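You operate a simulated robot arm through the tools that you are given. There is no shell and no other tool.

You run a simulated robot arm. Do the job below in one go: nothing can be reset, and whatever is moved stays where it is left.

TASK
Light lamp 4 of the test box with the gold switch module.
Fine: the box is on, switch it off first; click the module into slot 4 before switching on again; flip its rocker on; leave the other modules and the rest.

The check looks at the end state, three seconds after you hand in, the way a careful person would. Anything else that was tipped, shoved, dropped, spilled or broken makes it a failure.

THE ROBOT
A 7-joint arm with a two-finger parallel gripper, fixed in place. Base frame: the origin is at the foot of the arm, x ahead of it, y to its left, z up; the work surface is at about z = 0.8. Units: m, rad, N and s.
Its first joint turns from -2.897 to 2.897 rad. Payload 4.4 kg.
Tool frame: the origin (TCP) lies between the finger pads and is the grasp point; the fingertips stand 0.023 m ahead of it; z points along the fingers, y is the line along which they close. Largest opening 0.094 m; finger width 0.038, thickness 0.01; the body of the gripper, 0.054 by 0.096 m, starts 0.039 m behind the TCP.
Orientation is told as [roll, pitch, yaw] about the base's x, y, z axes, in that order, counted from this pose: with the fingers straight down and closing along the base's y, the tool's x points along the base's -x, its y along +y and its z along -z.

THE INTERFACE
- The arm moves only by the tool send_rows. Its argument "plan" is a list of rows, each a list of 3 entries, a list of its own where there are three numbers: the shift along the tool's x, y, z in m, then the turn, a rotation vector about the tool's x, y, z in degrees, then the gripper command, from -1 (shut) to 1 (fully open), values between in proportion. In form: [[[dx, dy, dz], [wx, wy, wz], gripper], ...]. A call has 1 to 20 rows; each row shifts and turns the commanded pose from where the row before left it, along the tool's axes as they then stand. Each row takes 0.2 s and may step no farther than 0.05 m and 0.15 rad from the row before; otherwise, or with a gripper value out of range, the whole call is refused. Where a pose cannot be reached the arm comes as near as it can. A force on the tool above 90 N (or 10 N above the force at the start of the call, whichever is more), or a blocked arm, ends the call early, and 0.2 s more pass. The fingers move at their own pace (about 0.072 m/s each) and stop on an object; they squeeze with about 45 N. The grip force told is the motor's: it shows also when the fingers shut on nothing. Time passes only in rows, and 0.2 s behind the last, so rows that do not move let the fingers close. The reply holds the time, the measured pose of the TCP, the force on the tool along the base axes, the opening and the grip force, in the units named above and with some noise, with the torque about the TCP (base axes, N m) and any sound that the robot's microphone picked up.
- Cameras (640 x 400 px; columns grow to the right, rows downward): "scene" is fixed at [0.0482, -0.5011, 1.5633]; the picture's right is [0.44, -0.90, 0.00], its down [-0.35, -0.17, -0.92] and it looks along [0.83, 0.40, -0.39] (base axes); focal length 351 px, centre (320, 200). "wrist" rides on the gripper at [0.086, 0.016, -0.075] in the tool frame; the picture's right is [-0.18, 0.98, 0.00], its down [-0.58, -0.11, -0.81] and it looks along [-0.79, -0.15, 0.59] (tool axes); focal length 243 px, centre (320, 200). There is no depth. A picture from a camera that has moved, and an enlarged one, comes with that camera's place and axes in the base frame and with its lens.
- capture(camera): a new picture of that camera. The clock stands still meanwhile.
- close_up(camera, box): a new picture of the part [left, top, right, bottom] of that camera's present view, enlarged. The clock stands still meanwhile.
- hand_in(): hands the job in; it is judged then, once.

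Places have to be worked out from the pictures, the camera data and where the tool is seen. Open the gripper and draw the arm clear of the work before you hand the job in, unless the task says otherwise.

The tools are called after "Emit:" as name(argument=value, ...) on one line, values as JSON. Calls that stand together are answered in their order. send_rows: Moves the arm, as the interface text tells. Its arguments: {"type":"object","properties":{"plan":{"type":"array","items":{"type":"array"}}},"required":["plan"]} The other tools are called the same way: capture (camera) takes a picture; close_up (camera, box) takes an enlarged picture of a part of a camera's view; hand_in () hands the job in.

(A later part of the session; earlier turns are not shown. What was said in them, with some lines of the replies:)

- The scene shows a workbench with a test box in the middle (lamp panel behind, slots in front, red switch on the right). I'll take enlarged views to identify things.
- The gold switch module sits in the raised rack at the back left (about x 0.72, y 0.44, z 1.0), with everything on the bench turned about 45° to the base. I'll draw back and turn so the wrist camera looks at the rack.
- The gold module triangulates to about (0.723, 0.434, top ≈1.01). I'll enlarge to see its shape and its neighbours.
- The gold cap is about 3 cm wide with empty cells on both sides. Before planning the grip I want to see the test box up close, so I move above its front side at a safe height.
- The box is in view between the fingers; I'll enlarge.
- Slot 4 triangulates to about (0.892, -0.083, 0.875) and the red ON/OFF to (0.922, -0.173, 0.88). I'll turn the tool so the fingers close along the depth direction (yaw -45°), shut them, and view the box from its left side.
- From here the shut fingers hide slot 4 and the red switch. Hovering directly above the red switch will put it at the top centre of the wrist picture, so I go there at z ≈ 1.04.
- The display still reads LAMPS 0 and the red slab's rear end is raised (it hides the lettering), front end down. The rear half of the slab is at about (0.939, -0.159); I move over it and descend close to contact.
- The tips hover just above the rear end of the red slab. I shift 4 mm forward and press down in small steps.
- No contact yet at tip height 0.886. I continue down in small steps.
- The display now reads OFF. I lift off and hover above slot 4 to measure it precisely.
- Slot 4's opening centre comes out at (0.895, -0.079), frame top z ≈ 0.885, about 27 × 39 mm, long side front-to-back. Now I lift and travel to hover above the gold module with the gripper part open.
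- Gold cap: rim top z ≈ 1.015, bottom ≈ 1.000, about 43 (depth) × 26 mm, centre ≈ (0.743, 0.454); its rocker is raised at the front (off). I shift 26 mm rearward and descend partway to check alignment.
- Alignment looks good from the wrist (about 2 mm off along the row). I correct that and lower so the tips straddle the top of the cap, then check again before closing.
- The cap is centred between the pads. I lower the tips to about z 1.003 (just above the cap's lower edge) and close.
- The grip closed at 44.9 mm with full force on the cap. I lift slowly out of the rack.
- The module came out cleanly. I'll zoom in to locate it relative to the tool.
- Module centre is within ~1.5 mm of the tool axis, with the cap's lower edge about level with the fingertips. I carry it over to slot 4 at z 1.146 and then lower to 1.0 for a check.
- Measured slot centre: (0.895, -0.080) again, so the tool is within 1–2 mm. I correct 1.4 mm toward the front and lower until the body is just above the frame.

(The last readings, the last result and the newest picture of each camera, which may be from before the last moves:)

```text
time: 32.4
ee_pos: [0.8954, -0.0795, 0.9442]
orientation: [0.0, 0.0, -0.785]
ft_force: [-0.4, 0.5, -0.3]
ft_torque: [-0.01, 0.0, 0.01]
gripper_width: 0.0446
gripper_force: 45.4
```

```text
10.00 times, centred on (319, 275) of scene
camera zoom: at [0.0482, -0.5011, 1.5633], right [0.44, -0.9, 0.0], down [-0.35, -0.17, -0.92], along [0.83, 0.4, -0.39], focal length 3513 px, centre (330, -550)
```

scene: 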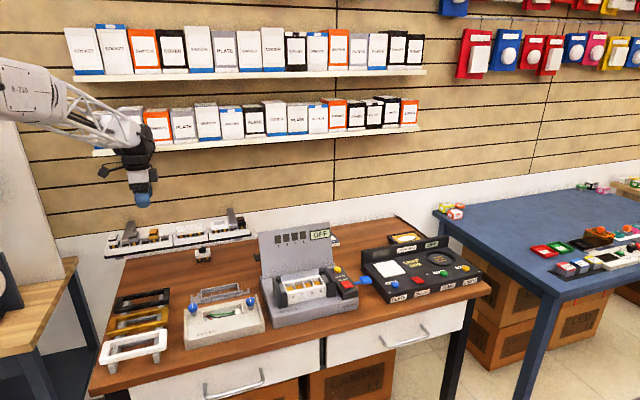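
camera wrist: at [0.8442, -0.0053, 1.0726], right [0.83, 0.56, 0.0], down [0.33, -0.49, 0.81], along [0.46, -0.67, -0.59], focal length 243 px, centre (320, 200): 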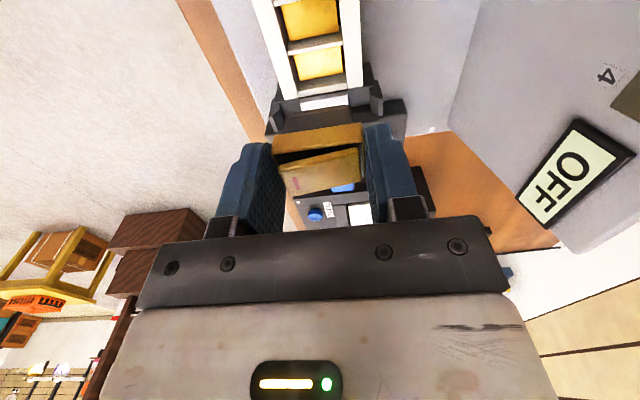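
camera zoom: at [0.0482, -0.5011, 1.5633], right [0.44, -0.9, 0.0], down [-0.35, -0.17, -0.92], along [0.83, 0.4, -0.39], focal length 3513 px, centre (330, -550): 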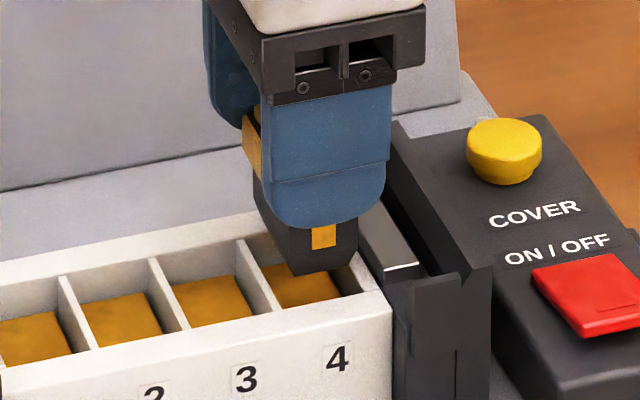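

The body is centred front-to-back within 1 mm; along the row it may be ~1–2 mm to the right. I nudge 1 mm left and lower to the frame mouth.

Emit:
send_rows(plan=[[[0.001, -0.0005, 0.006], [0, 0, 0], -1], [[0, 0, 0.004], [0, 0, 0], -1], [[0, 0, 0.003], [0, 0, 0], -1], [[0, 0, 0], [0, 0, 0], -1]])

Emit:
close_up(camera="wrist", box=[220, 20, 420, 145])

Emit:
close_up(camera="scene", box=[295, 260, 343, 290])

```text
time: 33.4
ee_pos: [0.893, -0.0788, 0.9302]
orientation: [0.0, 0.001, -0.785]
ft_force: [-0.3, 0.1, -0.2]
ft_torque: [0.02, 0.06, -0.02]
gripper_width: 0.0449
gripper_force: 45.1
```

```text
3.20 times, centred on (320, 82) of wrist
camera zoom: at [0.8436, -0.0053, 1.0033], right [0.83, 0.56, 0.0], down [0.33, -0.49, 0.81], along [0.46, -0.67, -0.59], focal length 776 px, centre (320, 576)
```

zoom: 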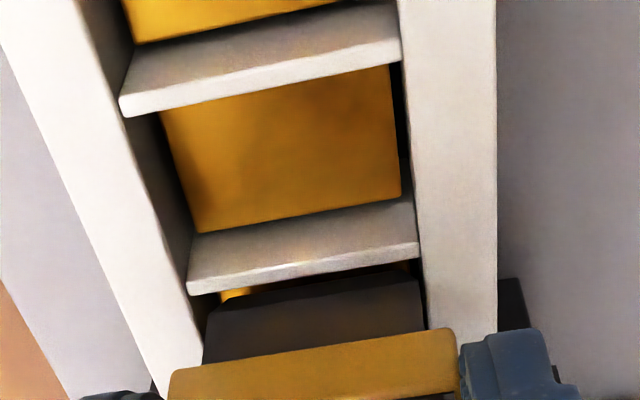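

```text
13.33 times, centred on (319, 275) of scene
camera zoom: at [0.0482, -0.5011, 1.5633], right [0.44, -0.9, 0.0], down [-0.35, -0.17, -0.92], along [0.83, 0.4, -0.39], focal length 4684 px, centre (333, -800)
```

zoom: 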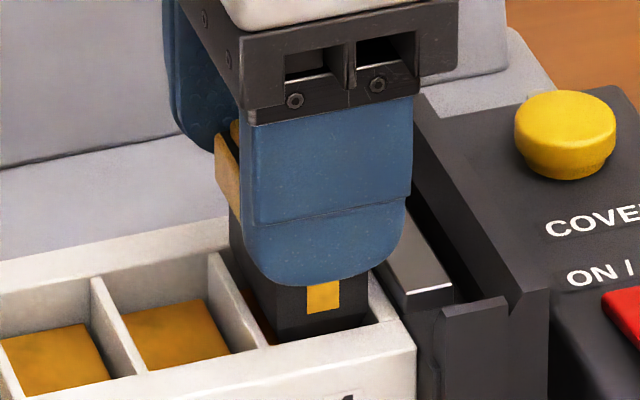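

The body is right at the mouth of slot 4, with gaps visible on both sides. I lower in 3 mm steps, watching the force.

Emit:
send_rows(plan=[[[0, 0, 0.003], [0, 0, 0], -1], [[0, 0, 0.003], [0, 0, 0], -1], [[0, 0, 0.003], [0, 0, 0], -1], [[0, 0, 0], [0, 0, 0], -1]])

Emit:
close_up(camera="wrist", box=[220, 20, 420, 145])

Emit:
close_up(camera="scene", box=[295, 260, 343, 290])

```text
time: 34.4
ee_pos: [0.8923, -0.0785, 0.9198]
orientation: [-0.001, -0.001, -0.786]
ft_force: [0.4, -0.5, 2.0]
ft_torque: [-0.01, -0.06, -0.01]
gripper_width: 0.0446
gripper_force: 44.7
```

```text
3.20 times, centred on (320, 82) of wrist
camera zoom: at [0.8429, -0.0057, 0.9943], right [0.83, 0.56, 0.0], down [0.33, -0.49, 0.81], along [0.46, -0.67, -0.59], focal length 776 px, centre (320, 576)
```

zoom: 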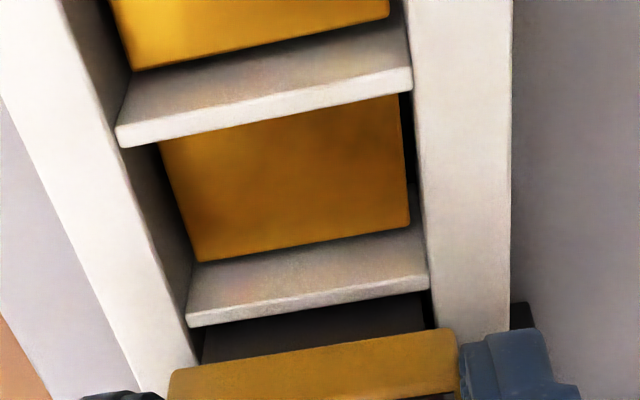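

```text
13.33 times, centred on (319, 275) of scene
camera zoom: at [0.0482, -0.5011, 1.5633], right [0.44, -0.9, 0.0], down [-0.35, -0.17, -0.92], along [0.83, 0.4, -0.39], focal length 4684 px, centre (333, -800)
```

zoom: 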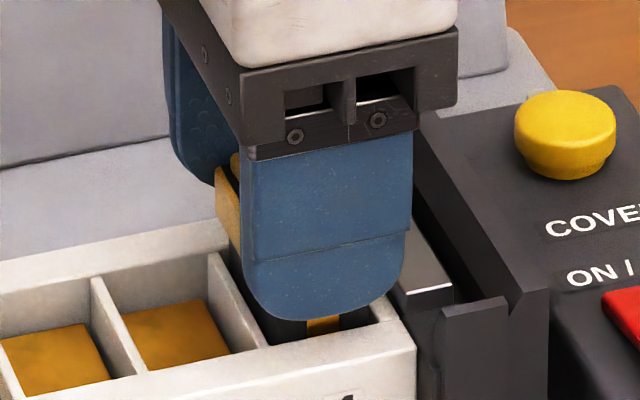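

The body entered the slot freely. I continue down to seat it, expecting a click.

Emit:
send_rows(plan=[[[0, 0, 0.003], [0, 0, 0], -1], [[0, 0, 0.003], [0, 0, 0], -1], [[0, 0, 0.002], [0, 0, 0], -1], [[0, 0, 0], [0, 0, 0], -1]])

Emit:
close_up(camera="wrist", box=[220, 20, 420, 145])

Emit:
close_up(camera="scene", box=[295, 260, 343, 290])

```text
time: 35.4
ee_pos: [0.8936, -0.0785, 0.9142]
orientation: [-0.002, 0.0, -0.786]
ft_force: [-1.9, 2.2, 11.0]
ft_torque: [0.1, 0.04, 0.01]
gripper_width: 0.0447
gripper_force: 44.9
```

```text
3.20 times, centred on (320, 82) of wrist
camera zoom: at [0.8435, -0.0051, 0.9866], right [0.83, 0.56, 0.0], down [0.33, -0.49, 0.81], along [0.46, -0.67, -0.59], focal length 776 px, centre (320, 576)
```

zoom: 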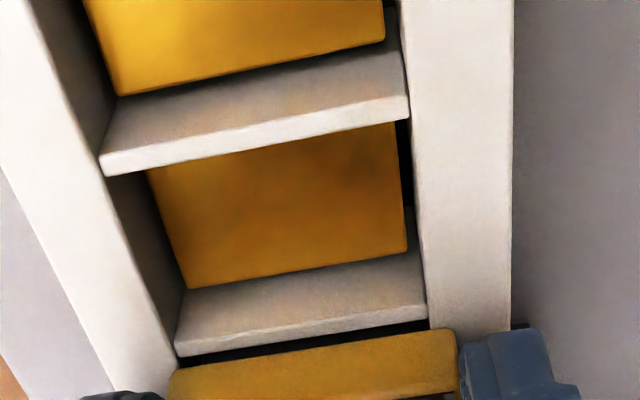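

```text
13.33 times, centred on (319, 275) of scene
camera zoom: at [0.0482, -0.5011, 1.5633], right [0.44, -0.9, 0.0], down [-0.35, -0.17, -0.92], along [0.83, 0.4, -0.39], focal length 4684 px, centre (333, -800)
```

zoom: 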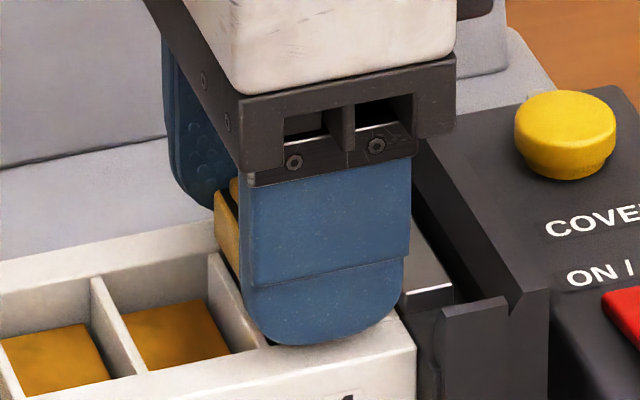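

A resistance of 11 N is building, with a small gap still under the cap. I press on in small steps.

Emit:
send_rows(plan=[[[0, 0, 0.002], [0, 0, 0], -1], [[0, 0, 0.002], [0, 0, 0], -1], [[0, 0, 0], [0, 0, 0], -1]])

Emit:
close_up(camera="wrist", box=[220, 40, 420, 165])

```text
time: 36.2
ee_pos: [0.894, -0.0795, 0.9115]
orientation: [0.001, -0.002, -0.786]
ft_force: [-7.1, -0.7, 42.1]
ft_torque: [-0.21, 0.04, -0.05]
gripper_width: 0.0447
gripper_force: 44.9
```

```text
3.20 times, centred on (320, 102) of wrist
camera zoom: at [0.8441, -0.0055, 0.9839], right [0.83, 0.56, 0.0], down [0.33, -0.49, 0.81], along [0.46, -0.67, -0.59], focal length 776 px, centre (320, 512)
```

zoom: 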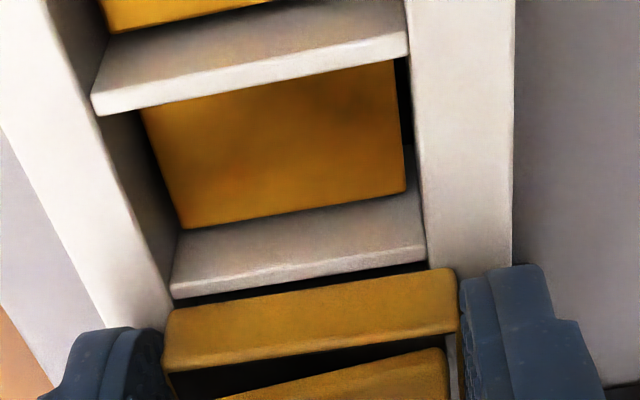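

Force is 42 N with no slip of the cap in the grip. I check the scene view for whether fingertip or cap is touching the frame.

Emit:
close_up(camera="scene", box=[299, 265, 331, 285])

Emit:
close_up(camera="wrist", box=[260, 100, 380, 175])

```text
16.00 times, centred on (315, 275) of scene
camera zoom: at [0.0482, -0.5011, 1.5633], right [0.44, -0.9, 0.0], down [-0.35, -0.17, -0.92], along [0.83, 0.4, -0.39], focal length 5621 px, centre (400, -1000)
```

zoom: 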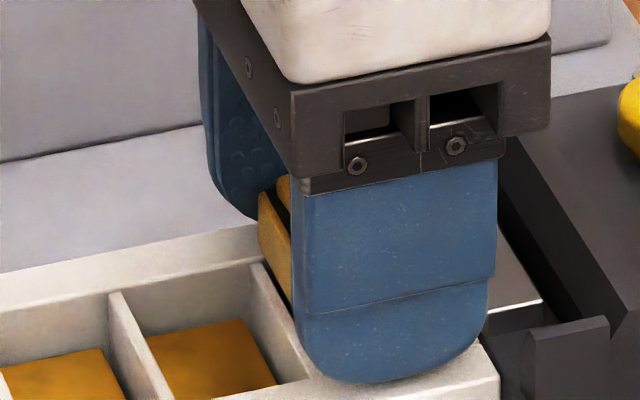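

```text
5.33 times, centred on (320, 138) of wrist
camera zoom: at [0.8441, -0.0055, 0.9839], right [0.83, 0.56, 0.0], down [0.33, -0.49, 0.81], along [0.46, -0.67, -0.59], focal length 1294 px, centre (320, 533)
```

zoom: 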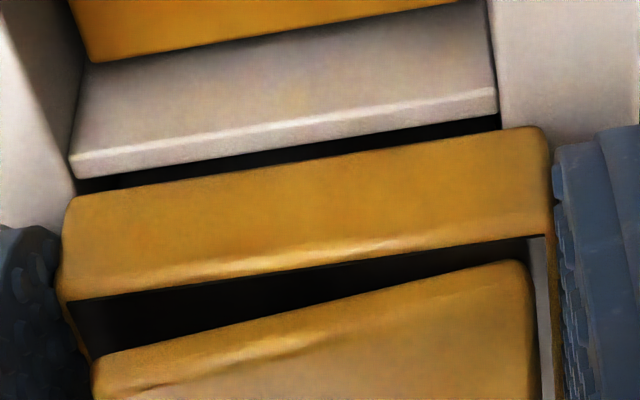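

The fingertips may be resting on the frame rather than the module taking the force. I unload, open slightly, raise 4 mm, regrip higher on the cap and push again.

Emit:
send_rows(plan=[[[0, 0, -0.002], [0, 0, 0], -1], [[0, 0, -0.001], [0, 0, 0], -1], [[0, 0, 0], [0, 0, 0], 0.15], [[0, 0, 0], [0, 0, 0], 0.15], [[0, 0, -0.003], [0, 0, 0], 0.15], [[0, 0, -0.002], [0, 0, 0], 0.15], [[0, 0, 0], [0, 0, 0], 0.15]])

Emit:
close_up(camera="scene", box=[299, 265, 331, 285])

Emit:
close_up(camera="wrist", box=[240, 80, 400, 180])

```text
time: 37.8
ee_pos: [0.8937, -0.0787, 0.9169]
orientation: [0.0, -0.001, -0.787]
ft_force: [-0.1, -0.8, 0.6]
ft_torque: [-0.03, -0.02, -0.05]
gripper_width: 0.0541
gripper_force: 0.1
```

```text
16.00 times, centred on (315, 275) of scene
camera zoom: at [0.0482, -0.5011, 1.5633], right [0.44, -0.9, 0.0], down [-0.35, -0.17, -0.92], along [0.83, 0.4, -0.39], focal length 5621 px, centre (400, -1000)
```

zoom: 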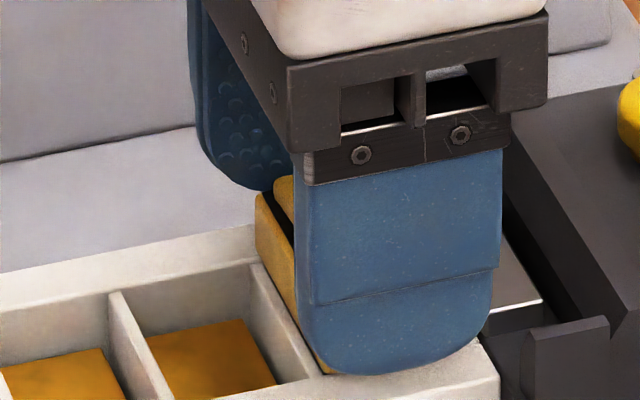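

```text
4.00 times, centred on (320, 130) of wrist
camera zoom: at [0.8428, -0.0055, 0.9903], right [0.83, 0.56, 0.0], down [0.33, -0.49, 0.81], along [0.46, -0.67, -0.59], focal length 970 px, centre (320, 480)
```

zoom: 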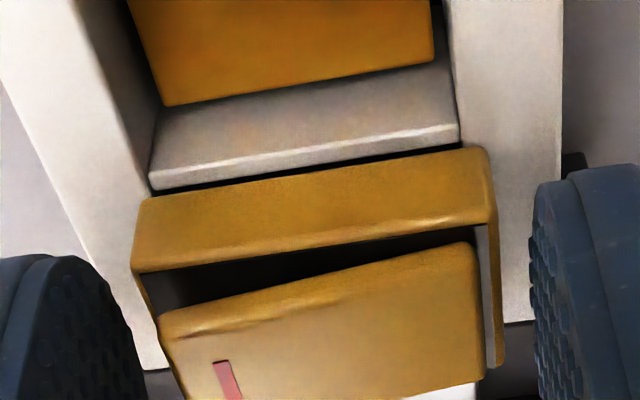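

The module stays put, nearly seated, and no click was heard yet. I regrip about 5 mm higher on the cap and push down again.

Emit:
send_rows(plan=[[[0, 0, 0], [0, 0, 0], -1], [[0, 0, 0], [0, 0, 0], -1], [[0, 0, 0.002], [0, 0, 0], -1], [[0, 0, 0.002], [0, 0, 0], -1], [[0, 0, 0], [0, 0, 0], -1]])

Emit:
close_up(camera="wrist", box=[240, 80, 400, 180])

```text
time: 39.0
ee_pos: [0.8931, -0.0795, 0.9154]
orientation: [0.002, -0.003, -0.783]
ft_force: [-7.0, -1.9, 41.1]
ft_torque: [-0.2, 0.07, -0.03]
gripper_width: 0.045
gripper_force: 45.0
```

```text
4.00 times, centred on (320, 130) of wrist
camera zoom: at [0.8433, -0.0056, 0.9886], right [0.83, 0.56, 0.0], down [0.33, -0.49, 0.81], along [0.46, -0.67, -0.59], focal length 970 px, centre (320, 480)
```

zoom: 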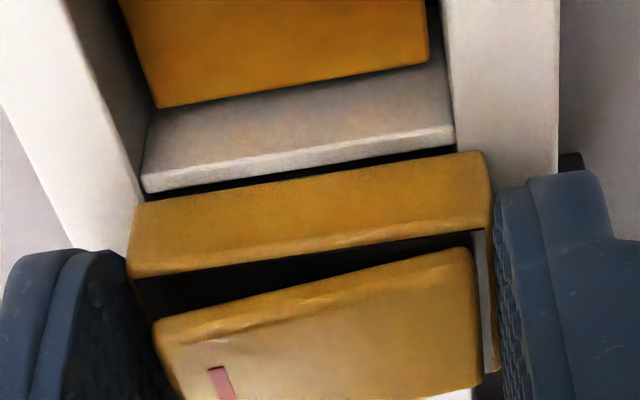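

The module itself is resisting at 41 N. I push a little harder.

Emit:
send_rows(plan=[[[0, 0, 0.0015], [0, 0, 0], -1], [[0, 0, 0.0015], [0, 0, 0], -1], [[0, 0, 0], [0, 0, 0], -1]])

Emit:
close_up(camera="wrist", box=[240, 80, 400, 180])

```text
time: 39.8
ee_pos: [0.8917, -0.0783, 0.9112]
orientation: [0.001, -0.002, -0.786]
ft_force: [8.9, -7.1, 40.6]
ft_torque: [-0.3, -0.31, -0.03]
gripper_width: 0.0447
gripper_force: 44.8
```

```text
4.00 times, centred on (320, 130) of wrist
camera zoom: at [0.8432, -0.0053, 0.984], right [0.83, 0.56, 0.0], down [0.33, -0.49, 0.81], along [0.46, -0.67, -0.59], focal length 970 px, centre (320, 480)
```

zoom: 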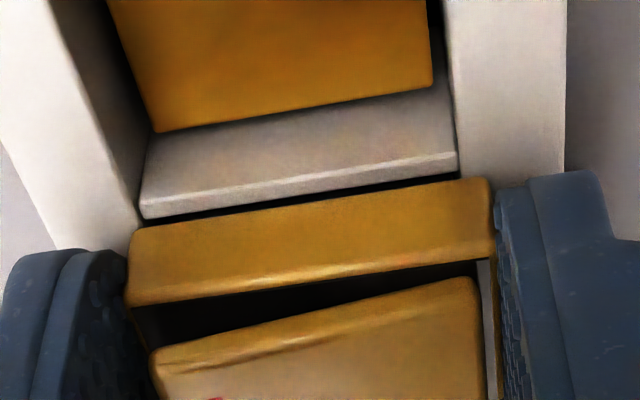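

The cap slipped up within the grip at about 41 N without seating further. I'll let go, back off upward and inspect how far the module is in.

Emit:
send_rows(plan=[[[0, 0, -0.004], [0, 0, 0], -1], [[0, 0, 0], [0, 0, 0], 0.2], [[0, 0, 0], [0, 0, 0], 0.2], [[0, 0, -0.01], [0, 0, 0], 0.2], [[0, 0, -0.03], [0, 0, 0], 0.2], [[0, 0, -0.04], [0, 0, 0], 0.2], [[0, 0, -0.04], [0, 0, 0], -1], [[0, 0, 0], [0, 0, 0], -1], [[0, 0, 0], [0, 0, 0], -1]])

Emit:
close_up(camera="scene", box=[295, 260, 343, 290])

Emit:
close_up(camera="wrist", box=[240, 0, 400, 100])

```text
time: 41.8
ee_pos: [0.8924, -0.0772, 1.0333]
orientation: [0.0, -0.001, -0.788]
ft_force: [0.6, -0.2, 0.1]
ft_torque: [0.0, -0.02, 0.01]
gripper_width: 0.0
gripper_force: 42.1
```

```text
13.33 times, centred on (319, 275) of scene
camera zoom: at [0.0482, -0.5011, 1.5633], right [0.44, -0.9, 0.0], down [-0.35, -0.17, -0.92], along [0.83, 0.4, -0.39], focal length 4684 px, centre (333, -800)
```

zoom: 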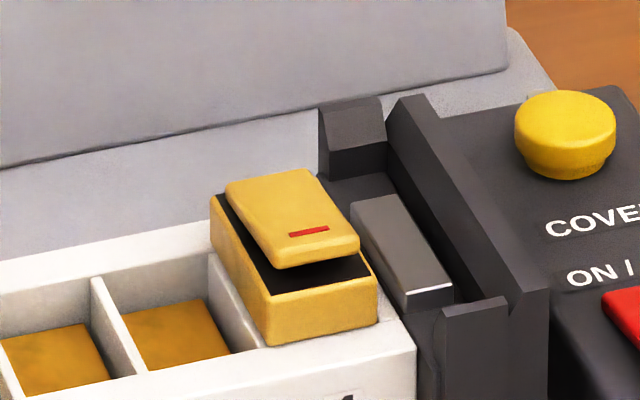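

```text
4.00 times, centred on (320, 50) of wrist
camera zoom: at [0.8429, -0.0037, 1.1065], right [0.83, 0.56, 0.0], down [0.33, -0.49, 0.81], along [0.46, -0.67, -0.59], focal length 970 px, centre (320, 800)
```

zoom: 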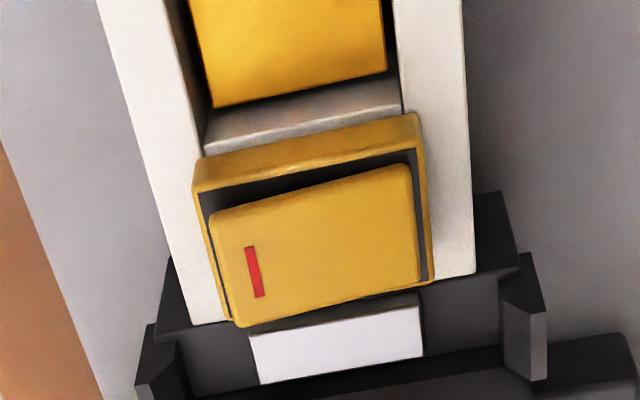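

The cap now sits flush on the frame all round, so the module is seated. Next I press the raised front end of its rocker with the shut fingertips, offset 10 mm toward the front; first down to just above it.

Emit:
send_rows(plan=[[[-0.0005, -0.0105, 0.0], [0, 0, 0], -1], [[0, 0, 0.04], [0, 0, 0], -1], [[0, 0, 0.035], [0, 0, 0], -1], [[0, 0, 0.015], [0, 0, 0], -1], [[0, 0, 0], [0, 0, 0], -1], [[0, 0, 0], [0, 0, 0], -1]])

Emit:
close_up(camera="scene", box=[295, 260, 343, 290])

Emit:
close_up(camera="wrist", box=[240, 60, 400, 160])

```text
time: 43.2
ee_pos: [0.8856, -0.0879, 0.9431]
orientation: [0.001, -0.001, -0.785]
ft_force: [0.1, -0.2, 0.7]
ft_torque: [-0.01, 0.0, -0.01]
gripper_width: 0.0
gripper_force: 42.2
```

```text
13.33 times, centred on (319, 275) of scene
camera zoom: at [0.0482, -0.5011, 1.5633], right [0.44, -0.9, 0.0], down [-0.35, -0.17, -0.92], along [0.83, 0.4, -0.39], focal length 4684 px, centre (333, -800)
```

zoom: 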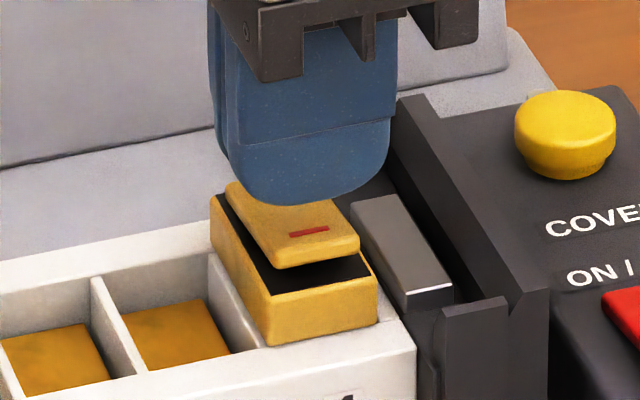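

```text
4.00 times, centred on (320, 110) of wrist
camera zoom: at [0.836, -0.0137, 1.0175], right [0.83, 0.56, 0.0], down [0.33, -0.49, 0.81], along [0.46, -0.67, -0.59], focal length 970 px, centre (320, 560)
```

zoom: 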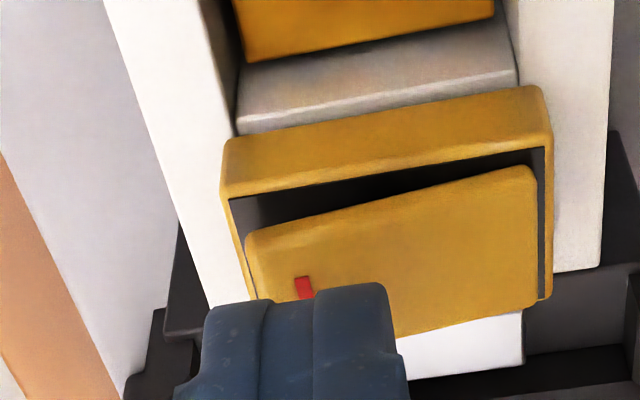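

The fingertips are over the front quarter of the rocker. I press down in small steps.

Emit:
send_rows(plan=[[[0, 0, 0.005], [0, 0, 0], -1], [[0, 0, 0.004], [0, 0, 0], -1], [[0, 0, 0.003], [0, 0, 0], -1], [[0, 0, 0.003], [0, 0, 0], -1], [[0, 0, 0], [0, 0, 0], -1]])

Emit:
close_up(camera="scene", box=[295, 260, 343, 290])

```text
time: 44.4
ee_pos: [0.8853, -0.0862, 0.9292]
orientation: [-0.001, 0.001, -0.785]
ft_force: [-0.6, -1.2, 1.3]
ft_torque: [0.01, 0.0, 0.0]
gripper_width: 0.0001
gripper_force: 42.8
```

```text
13.33 times, centred on (319, 275) of scene
camera zoom: at [0.0482, -0.5011, 1.5633], right [0.44, -0.9, 0.0], down [-0.35, -0.17, -0.92], along [0.83, 0.4, -0.39], focal length 4684 px, centre (333, -800)
```

zoom: 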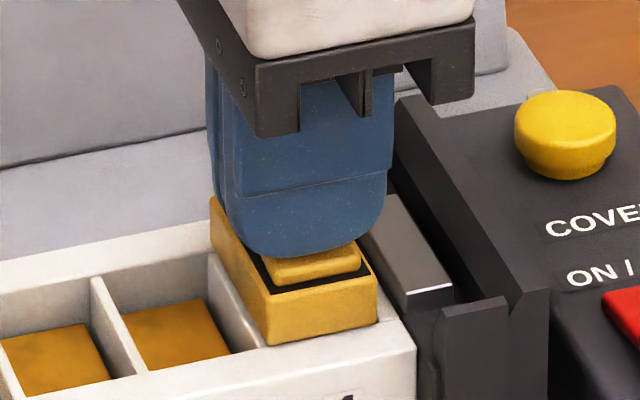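

The rocker's front end is moving down. I press a few millimetres more.

Emit:
send_rows(plan=[[[0, 0, 0.002], [0, 0, 0], -1], [[0, 0, 0.002], [0, 0, 0], -1], [[0, 0, 0.001], [0, 0, 0], -1], [[0, 0, 0], [0, 0, 0], -1]])

Emit:
close_up(camera="scene", box=[295, 260, 343, 290])

```text
time: 45.4
ee_pos: [0.8864, -0.0858, 0.9275]
orientation: [0.003, -0.003, -0.786]
ft_force: [-6.9, -1.2, 55.0]
ft_torque: [0.2, 0.01, 0.0]
gripper_width: 0.0
gripper_force: 42.1
```

```text
13.33 times, centred on (319, 275) of scene
camera zoom: at [0.0482, -0.5011, 1.5633], right [0.44, -0.9, 0.0], down [-0.35, -0.17, -0.92], along [0.83, 0.4, -0.39], focal length 4684 px, centre (333, -800)
```

zoom: 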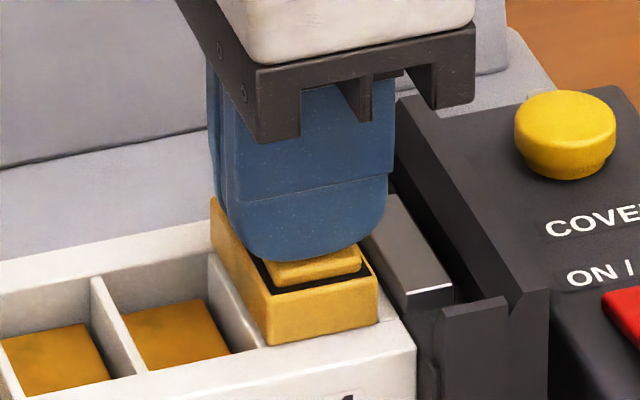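

A hard stop at 55 N: the rocker is fully down at the front. I lift off and look.

Emit:
send_rows(plan=[[[0, 0, -0.006], [0, 0, 0], -1], [[0, 0, -0.02], [0, 0, 0], -1], [[0, 0, -0.04], [0, 0, 0], -1], [[0, 0, -0.04], [0, 0, 0], -1], [[0, 0, 0], [0, 0, 0], -1]])

Emit:
close_up(camera="scene", box=[295, 260, 343, 290])

Emit:
close_up(camera="wrist", box=[240, 0, 400, 100])

```text
time: 46.6
ee_pos: [0.8856, -0.086, 1.0284]
orientation: [0.001, 0.001, -0.786]
ft_force: [0.0, -0.4, -0.1]
ft_torque: [-0.02, 0.01, 0.0]
gripper_width: 0.0002
gripper_force: 42.4
```

```text
13.33 times, centred on (319, 275) of scene
camera zoom: at [0.0482, -0.5011, 1.5633], right [0.44, -0.9, 0.0], down [-0.35, -0.17, -0.92], along [0.83, 0.4, -0.39], focal length 4684 px, centre (333, -800)
```

zoom: 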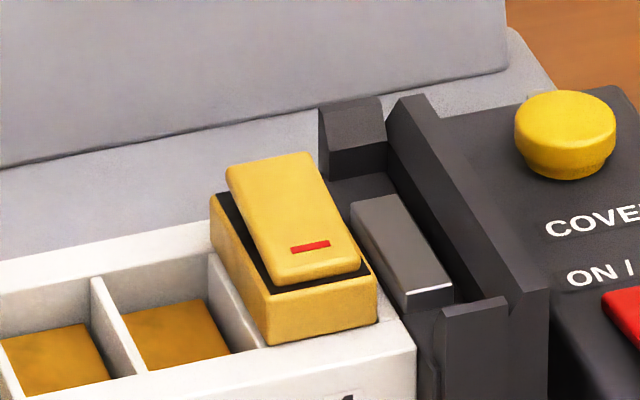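

```text
4.00 times, centred on (320, 50) of wrist
camera zoom: at [0.8355, -0.0125, 1.1024], right [0.83, 0.56, 0.0], down [0.33, -0.49, 0.81], along [0.45, -0.67, -0.59], focal length 970 px, centre (320, 800)
```

zoom: 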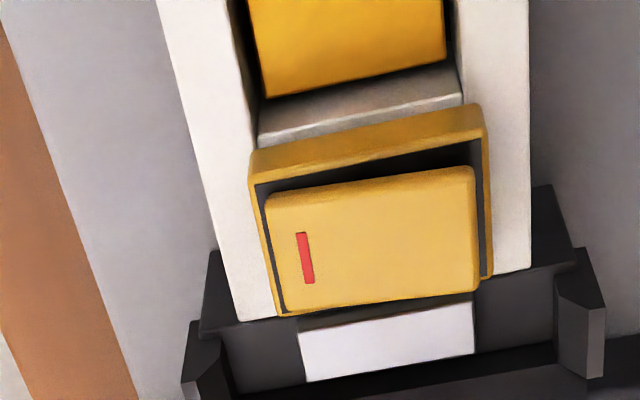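

The rocker is now down at the front and raised at the back, with the module still flush. Now I go over the front (raised) half of the red ON/OFF switch and approach it.

Emit:
send_rows(plan=[[[-0.0448, -0.0192, 0], [0, 0, 0], -1], [[-0.0447, -0.0192, 0], [0, 0, 0], -1], [[0, 0, 0], [0, 0, 0], -1], [[0, 0, 0.04], [0, 0, 0], -1], [[0, 0, 0.04], [0, 0, 0], -1], [[0, 0, 0.015], [0, 0, 0], -1], [[0, 0, 0], [0, 0, 0], -1]])

Emit:
close_up(camera="wrist", box=[240, 60, 400, 160])

Emit:
close_up(camera="scene", box=[303, 255, 367, 295])

```text
time: 48.2
ee_pos: [0.92, -0.1769, 0.9356]
orientation: [0.001, 0.0, -0.784]
ft_force: [-0.1, -0.4, -0.2]
ft_torque: [0.01, 0.0, -0.02]
gripper_width: 0.0002
gripper_force: 42.2
```

```text
4.00 times, centred on (320, 110) of wrist
camera zoom: at [0.8704, -0.1032, 1.0087], right [0.83, 0.56, 0.0], down [0.33, -0.49, 0.81], along [0.46, -0.67, -0.59], focal length 970 px, centre (320, 560)
```

zoom: 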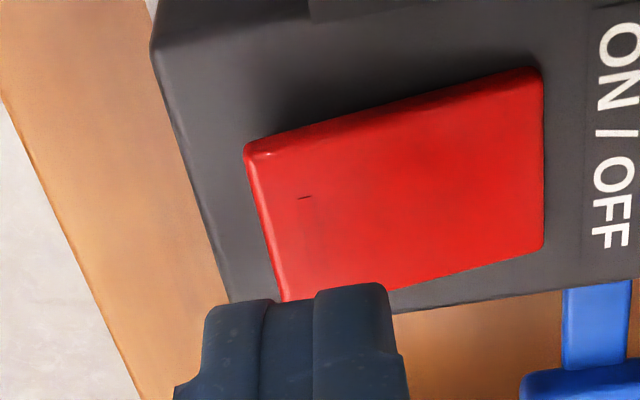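

```text
10.00 times, centred on (335, 275) of scene
camera zoom: at [0.0482, -0.5011, 1.5633], right [0.44, -0.9, 0.0], down [-0.35, -0.17, -0.92], along [0.83, 0.4, -0.39], focal length 3513 px, centre (170, -550)
```

zoom: 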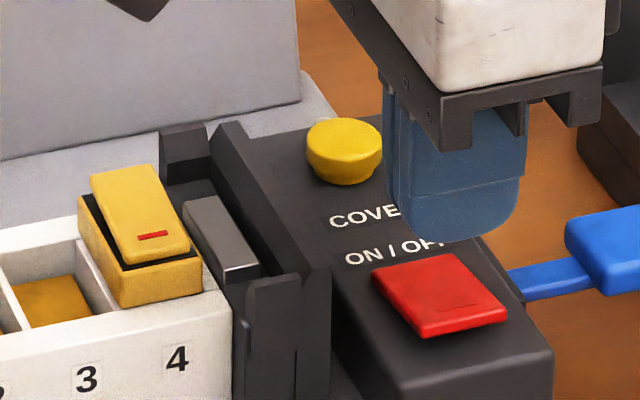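

The tips are above the front quarter of the red slab. I descend and press in small steps.

Emit:
send_rows(plan=[[[0, 0, 0.012], [0, 0, 0], -1], [[0, 0, 0.01], [0, 0, 0], -1], [[0, 0, 0.004], [0, 0, 0], -1], [[0, 0, 0.003], [0, 0, 0], -1], [[0, 0, 0.003], [0, 0, 0], -1], [[0, 0, 0.002], [0, 0, 0], -1], [[0, 0, 0], [0, 0, 0], -1]])

Emit:
close_up(camera="scene", box=[255, 225, 383, 305])

```text
time: 49.8
ee_pos: [0.9219, -0.1752, 0.9025]
orientation: [-0.001, -0.002, -0.784]
ft_force: [-14.2, 1.1, 21.4]
ft_torque: [0.16, 0.21, 0.03]
gripper_width: 0.0
gripper_force: 42.8
```

```text
5.00 times, centred on (319, 265) of scene
camera zoom: at [0.0482, -0.5011, 1.5633], right [0.44, -0.9, 0.0], down [-0.35, -0.17, -0.92], along [0.83, 0.4, -0.39], focal length 1756 px, centre (325, -125)
```

zoom: 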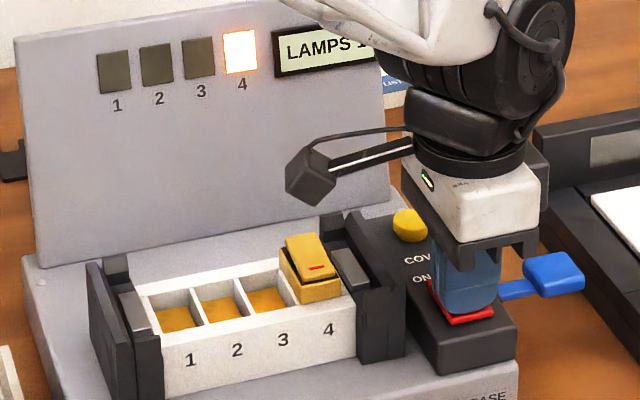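

Lamp 4 is lit and the display reads LAMPS 1. I lift off straight up, draw back toward the robot, and open the gripper.

Emit:
send_rows(plan=[[[0, 0, -0.006], [0, 0, 0], -1], [[0, 0, -0.02], [0, 0, 0], -1], [[0, 0, -0.04], [0, 0, 0], -1], [[0, 0, -0.045], [0, 0, 0], -1], [[0, 0, -0.045], [0, 0, 0], -1], [[0, 0, -0.045], [0, 0, 0], -1], [[0, 0, -0.045], [0, 0, 0], -1], [[0, 0, -0.04], [0, 0, 0], 1], [[0.03, -0.03, 0], [0, 0, 0], 1], [[0.03, -0.03, 0], [0, 0, 0], 1], [[0.03, -0.03, 0], [0, 0, 0], 1], [[0.03, -0.03, 0], [0, 0, 0], 1], [[0.03, -0.03, 0], [0, 0, 0], 1], [[0.03, -0.03, 0], [0, 0, 0], 1], [[0, 0, 0], [0, 0, 0], 1]])

Emit:
capture(camera="scene")

Emit:
close_up(camera="scene", box=[255, 225, 383, 305])

Emit:
close_up(camera="scene", box=[90, 200, 270, 310])

```text
time: 53.0
ee_pos: [0.6672, -0.1756, 1.1868]
orientation: [-0.001, 0.0, -0.785]
ft_force: [0.6, -0.3, -0.1]
ft_torque: [0.0, -0.02, -0.01]
gripper_width: 0.0939
gripper_force: 0.0
```

```text
taken
```

scene: 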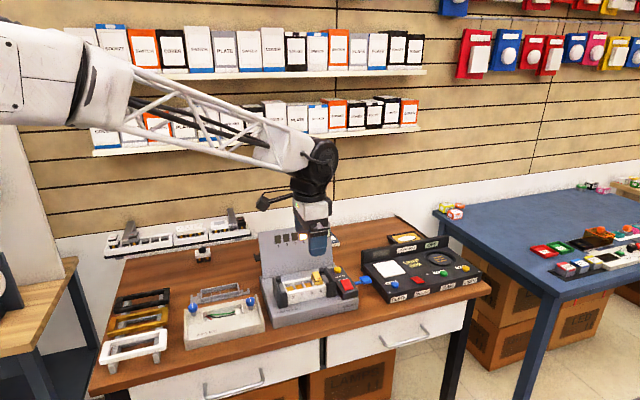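

```text
5.00 times, centred on (319, 265) of scene
camera zoom: at [0.0482, -0.5011, 1.5633], right [0.44, -0.9, 0.0], down [-0.35, -0.17, -0.92], along [0.83, 0.4, -0.39], focal length 1756 px, centre (325, -125)
```

zoom: 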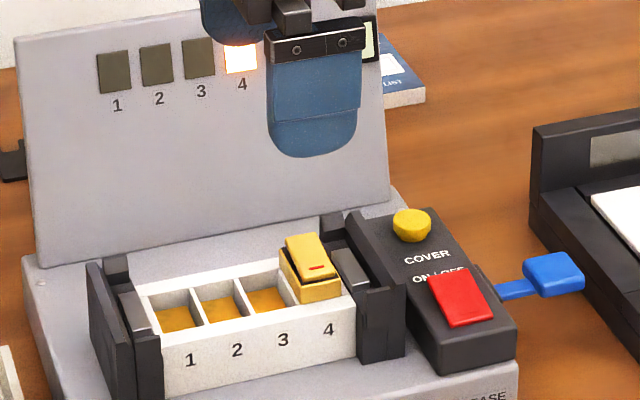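

```text
3.56 times, centred on (180, 255) of scene
camera zoom: at [0.0482, -0.5011, 1.5633], right [0.44, -0.9, 0.0], down [-0.35, -0.17, -0.92], along [0.83, 0.4, -0.39], focal length 1249 px, centre (818, 4)
```

zoom: 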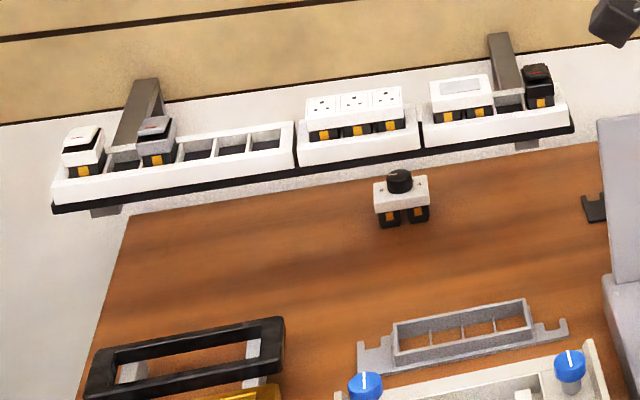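

Lamp 4 stays lit with the gold module flush in slot 4 and its rocker on. The other modules are where they were, and the arm is clear with the gripper open, so I hand in.

Emit:
hand_in()

```text
The job is handed in.
```

Lamp 4 is lit by the gold switch module in slot 4, and the box display read LAMPS 1 when I switched it back on. I've handed the job in.

- **Order of work:** I switched the box off first and the display showed OFF. I then fitted the module, flipped its rocker on, and switched the box back on.
- **Seating:** The module's cap sits flush on the frame in the pictures, and the lamp lights. The microphone reported no click. While I was pushing the module in, the cap slipped in my grip at about 41 N. When I let go and looked, it was already flush.
- **Everything else:** The other modules and the rest of the bench look undisturbed in the final pictures. The arm is drawn back with the gripper open.
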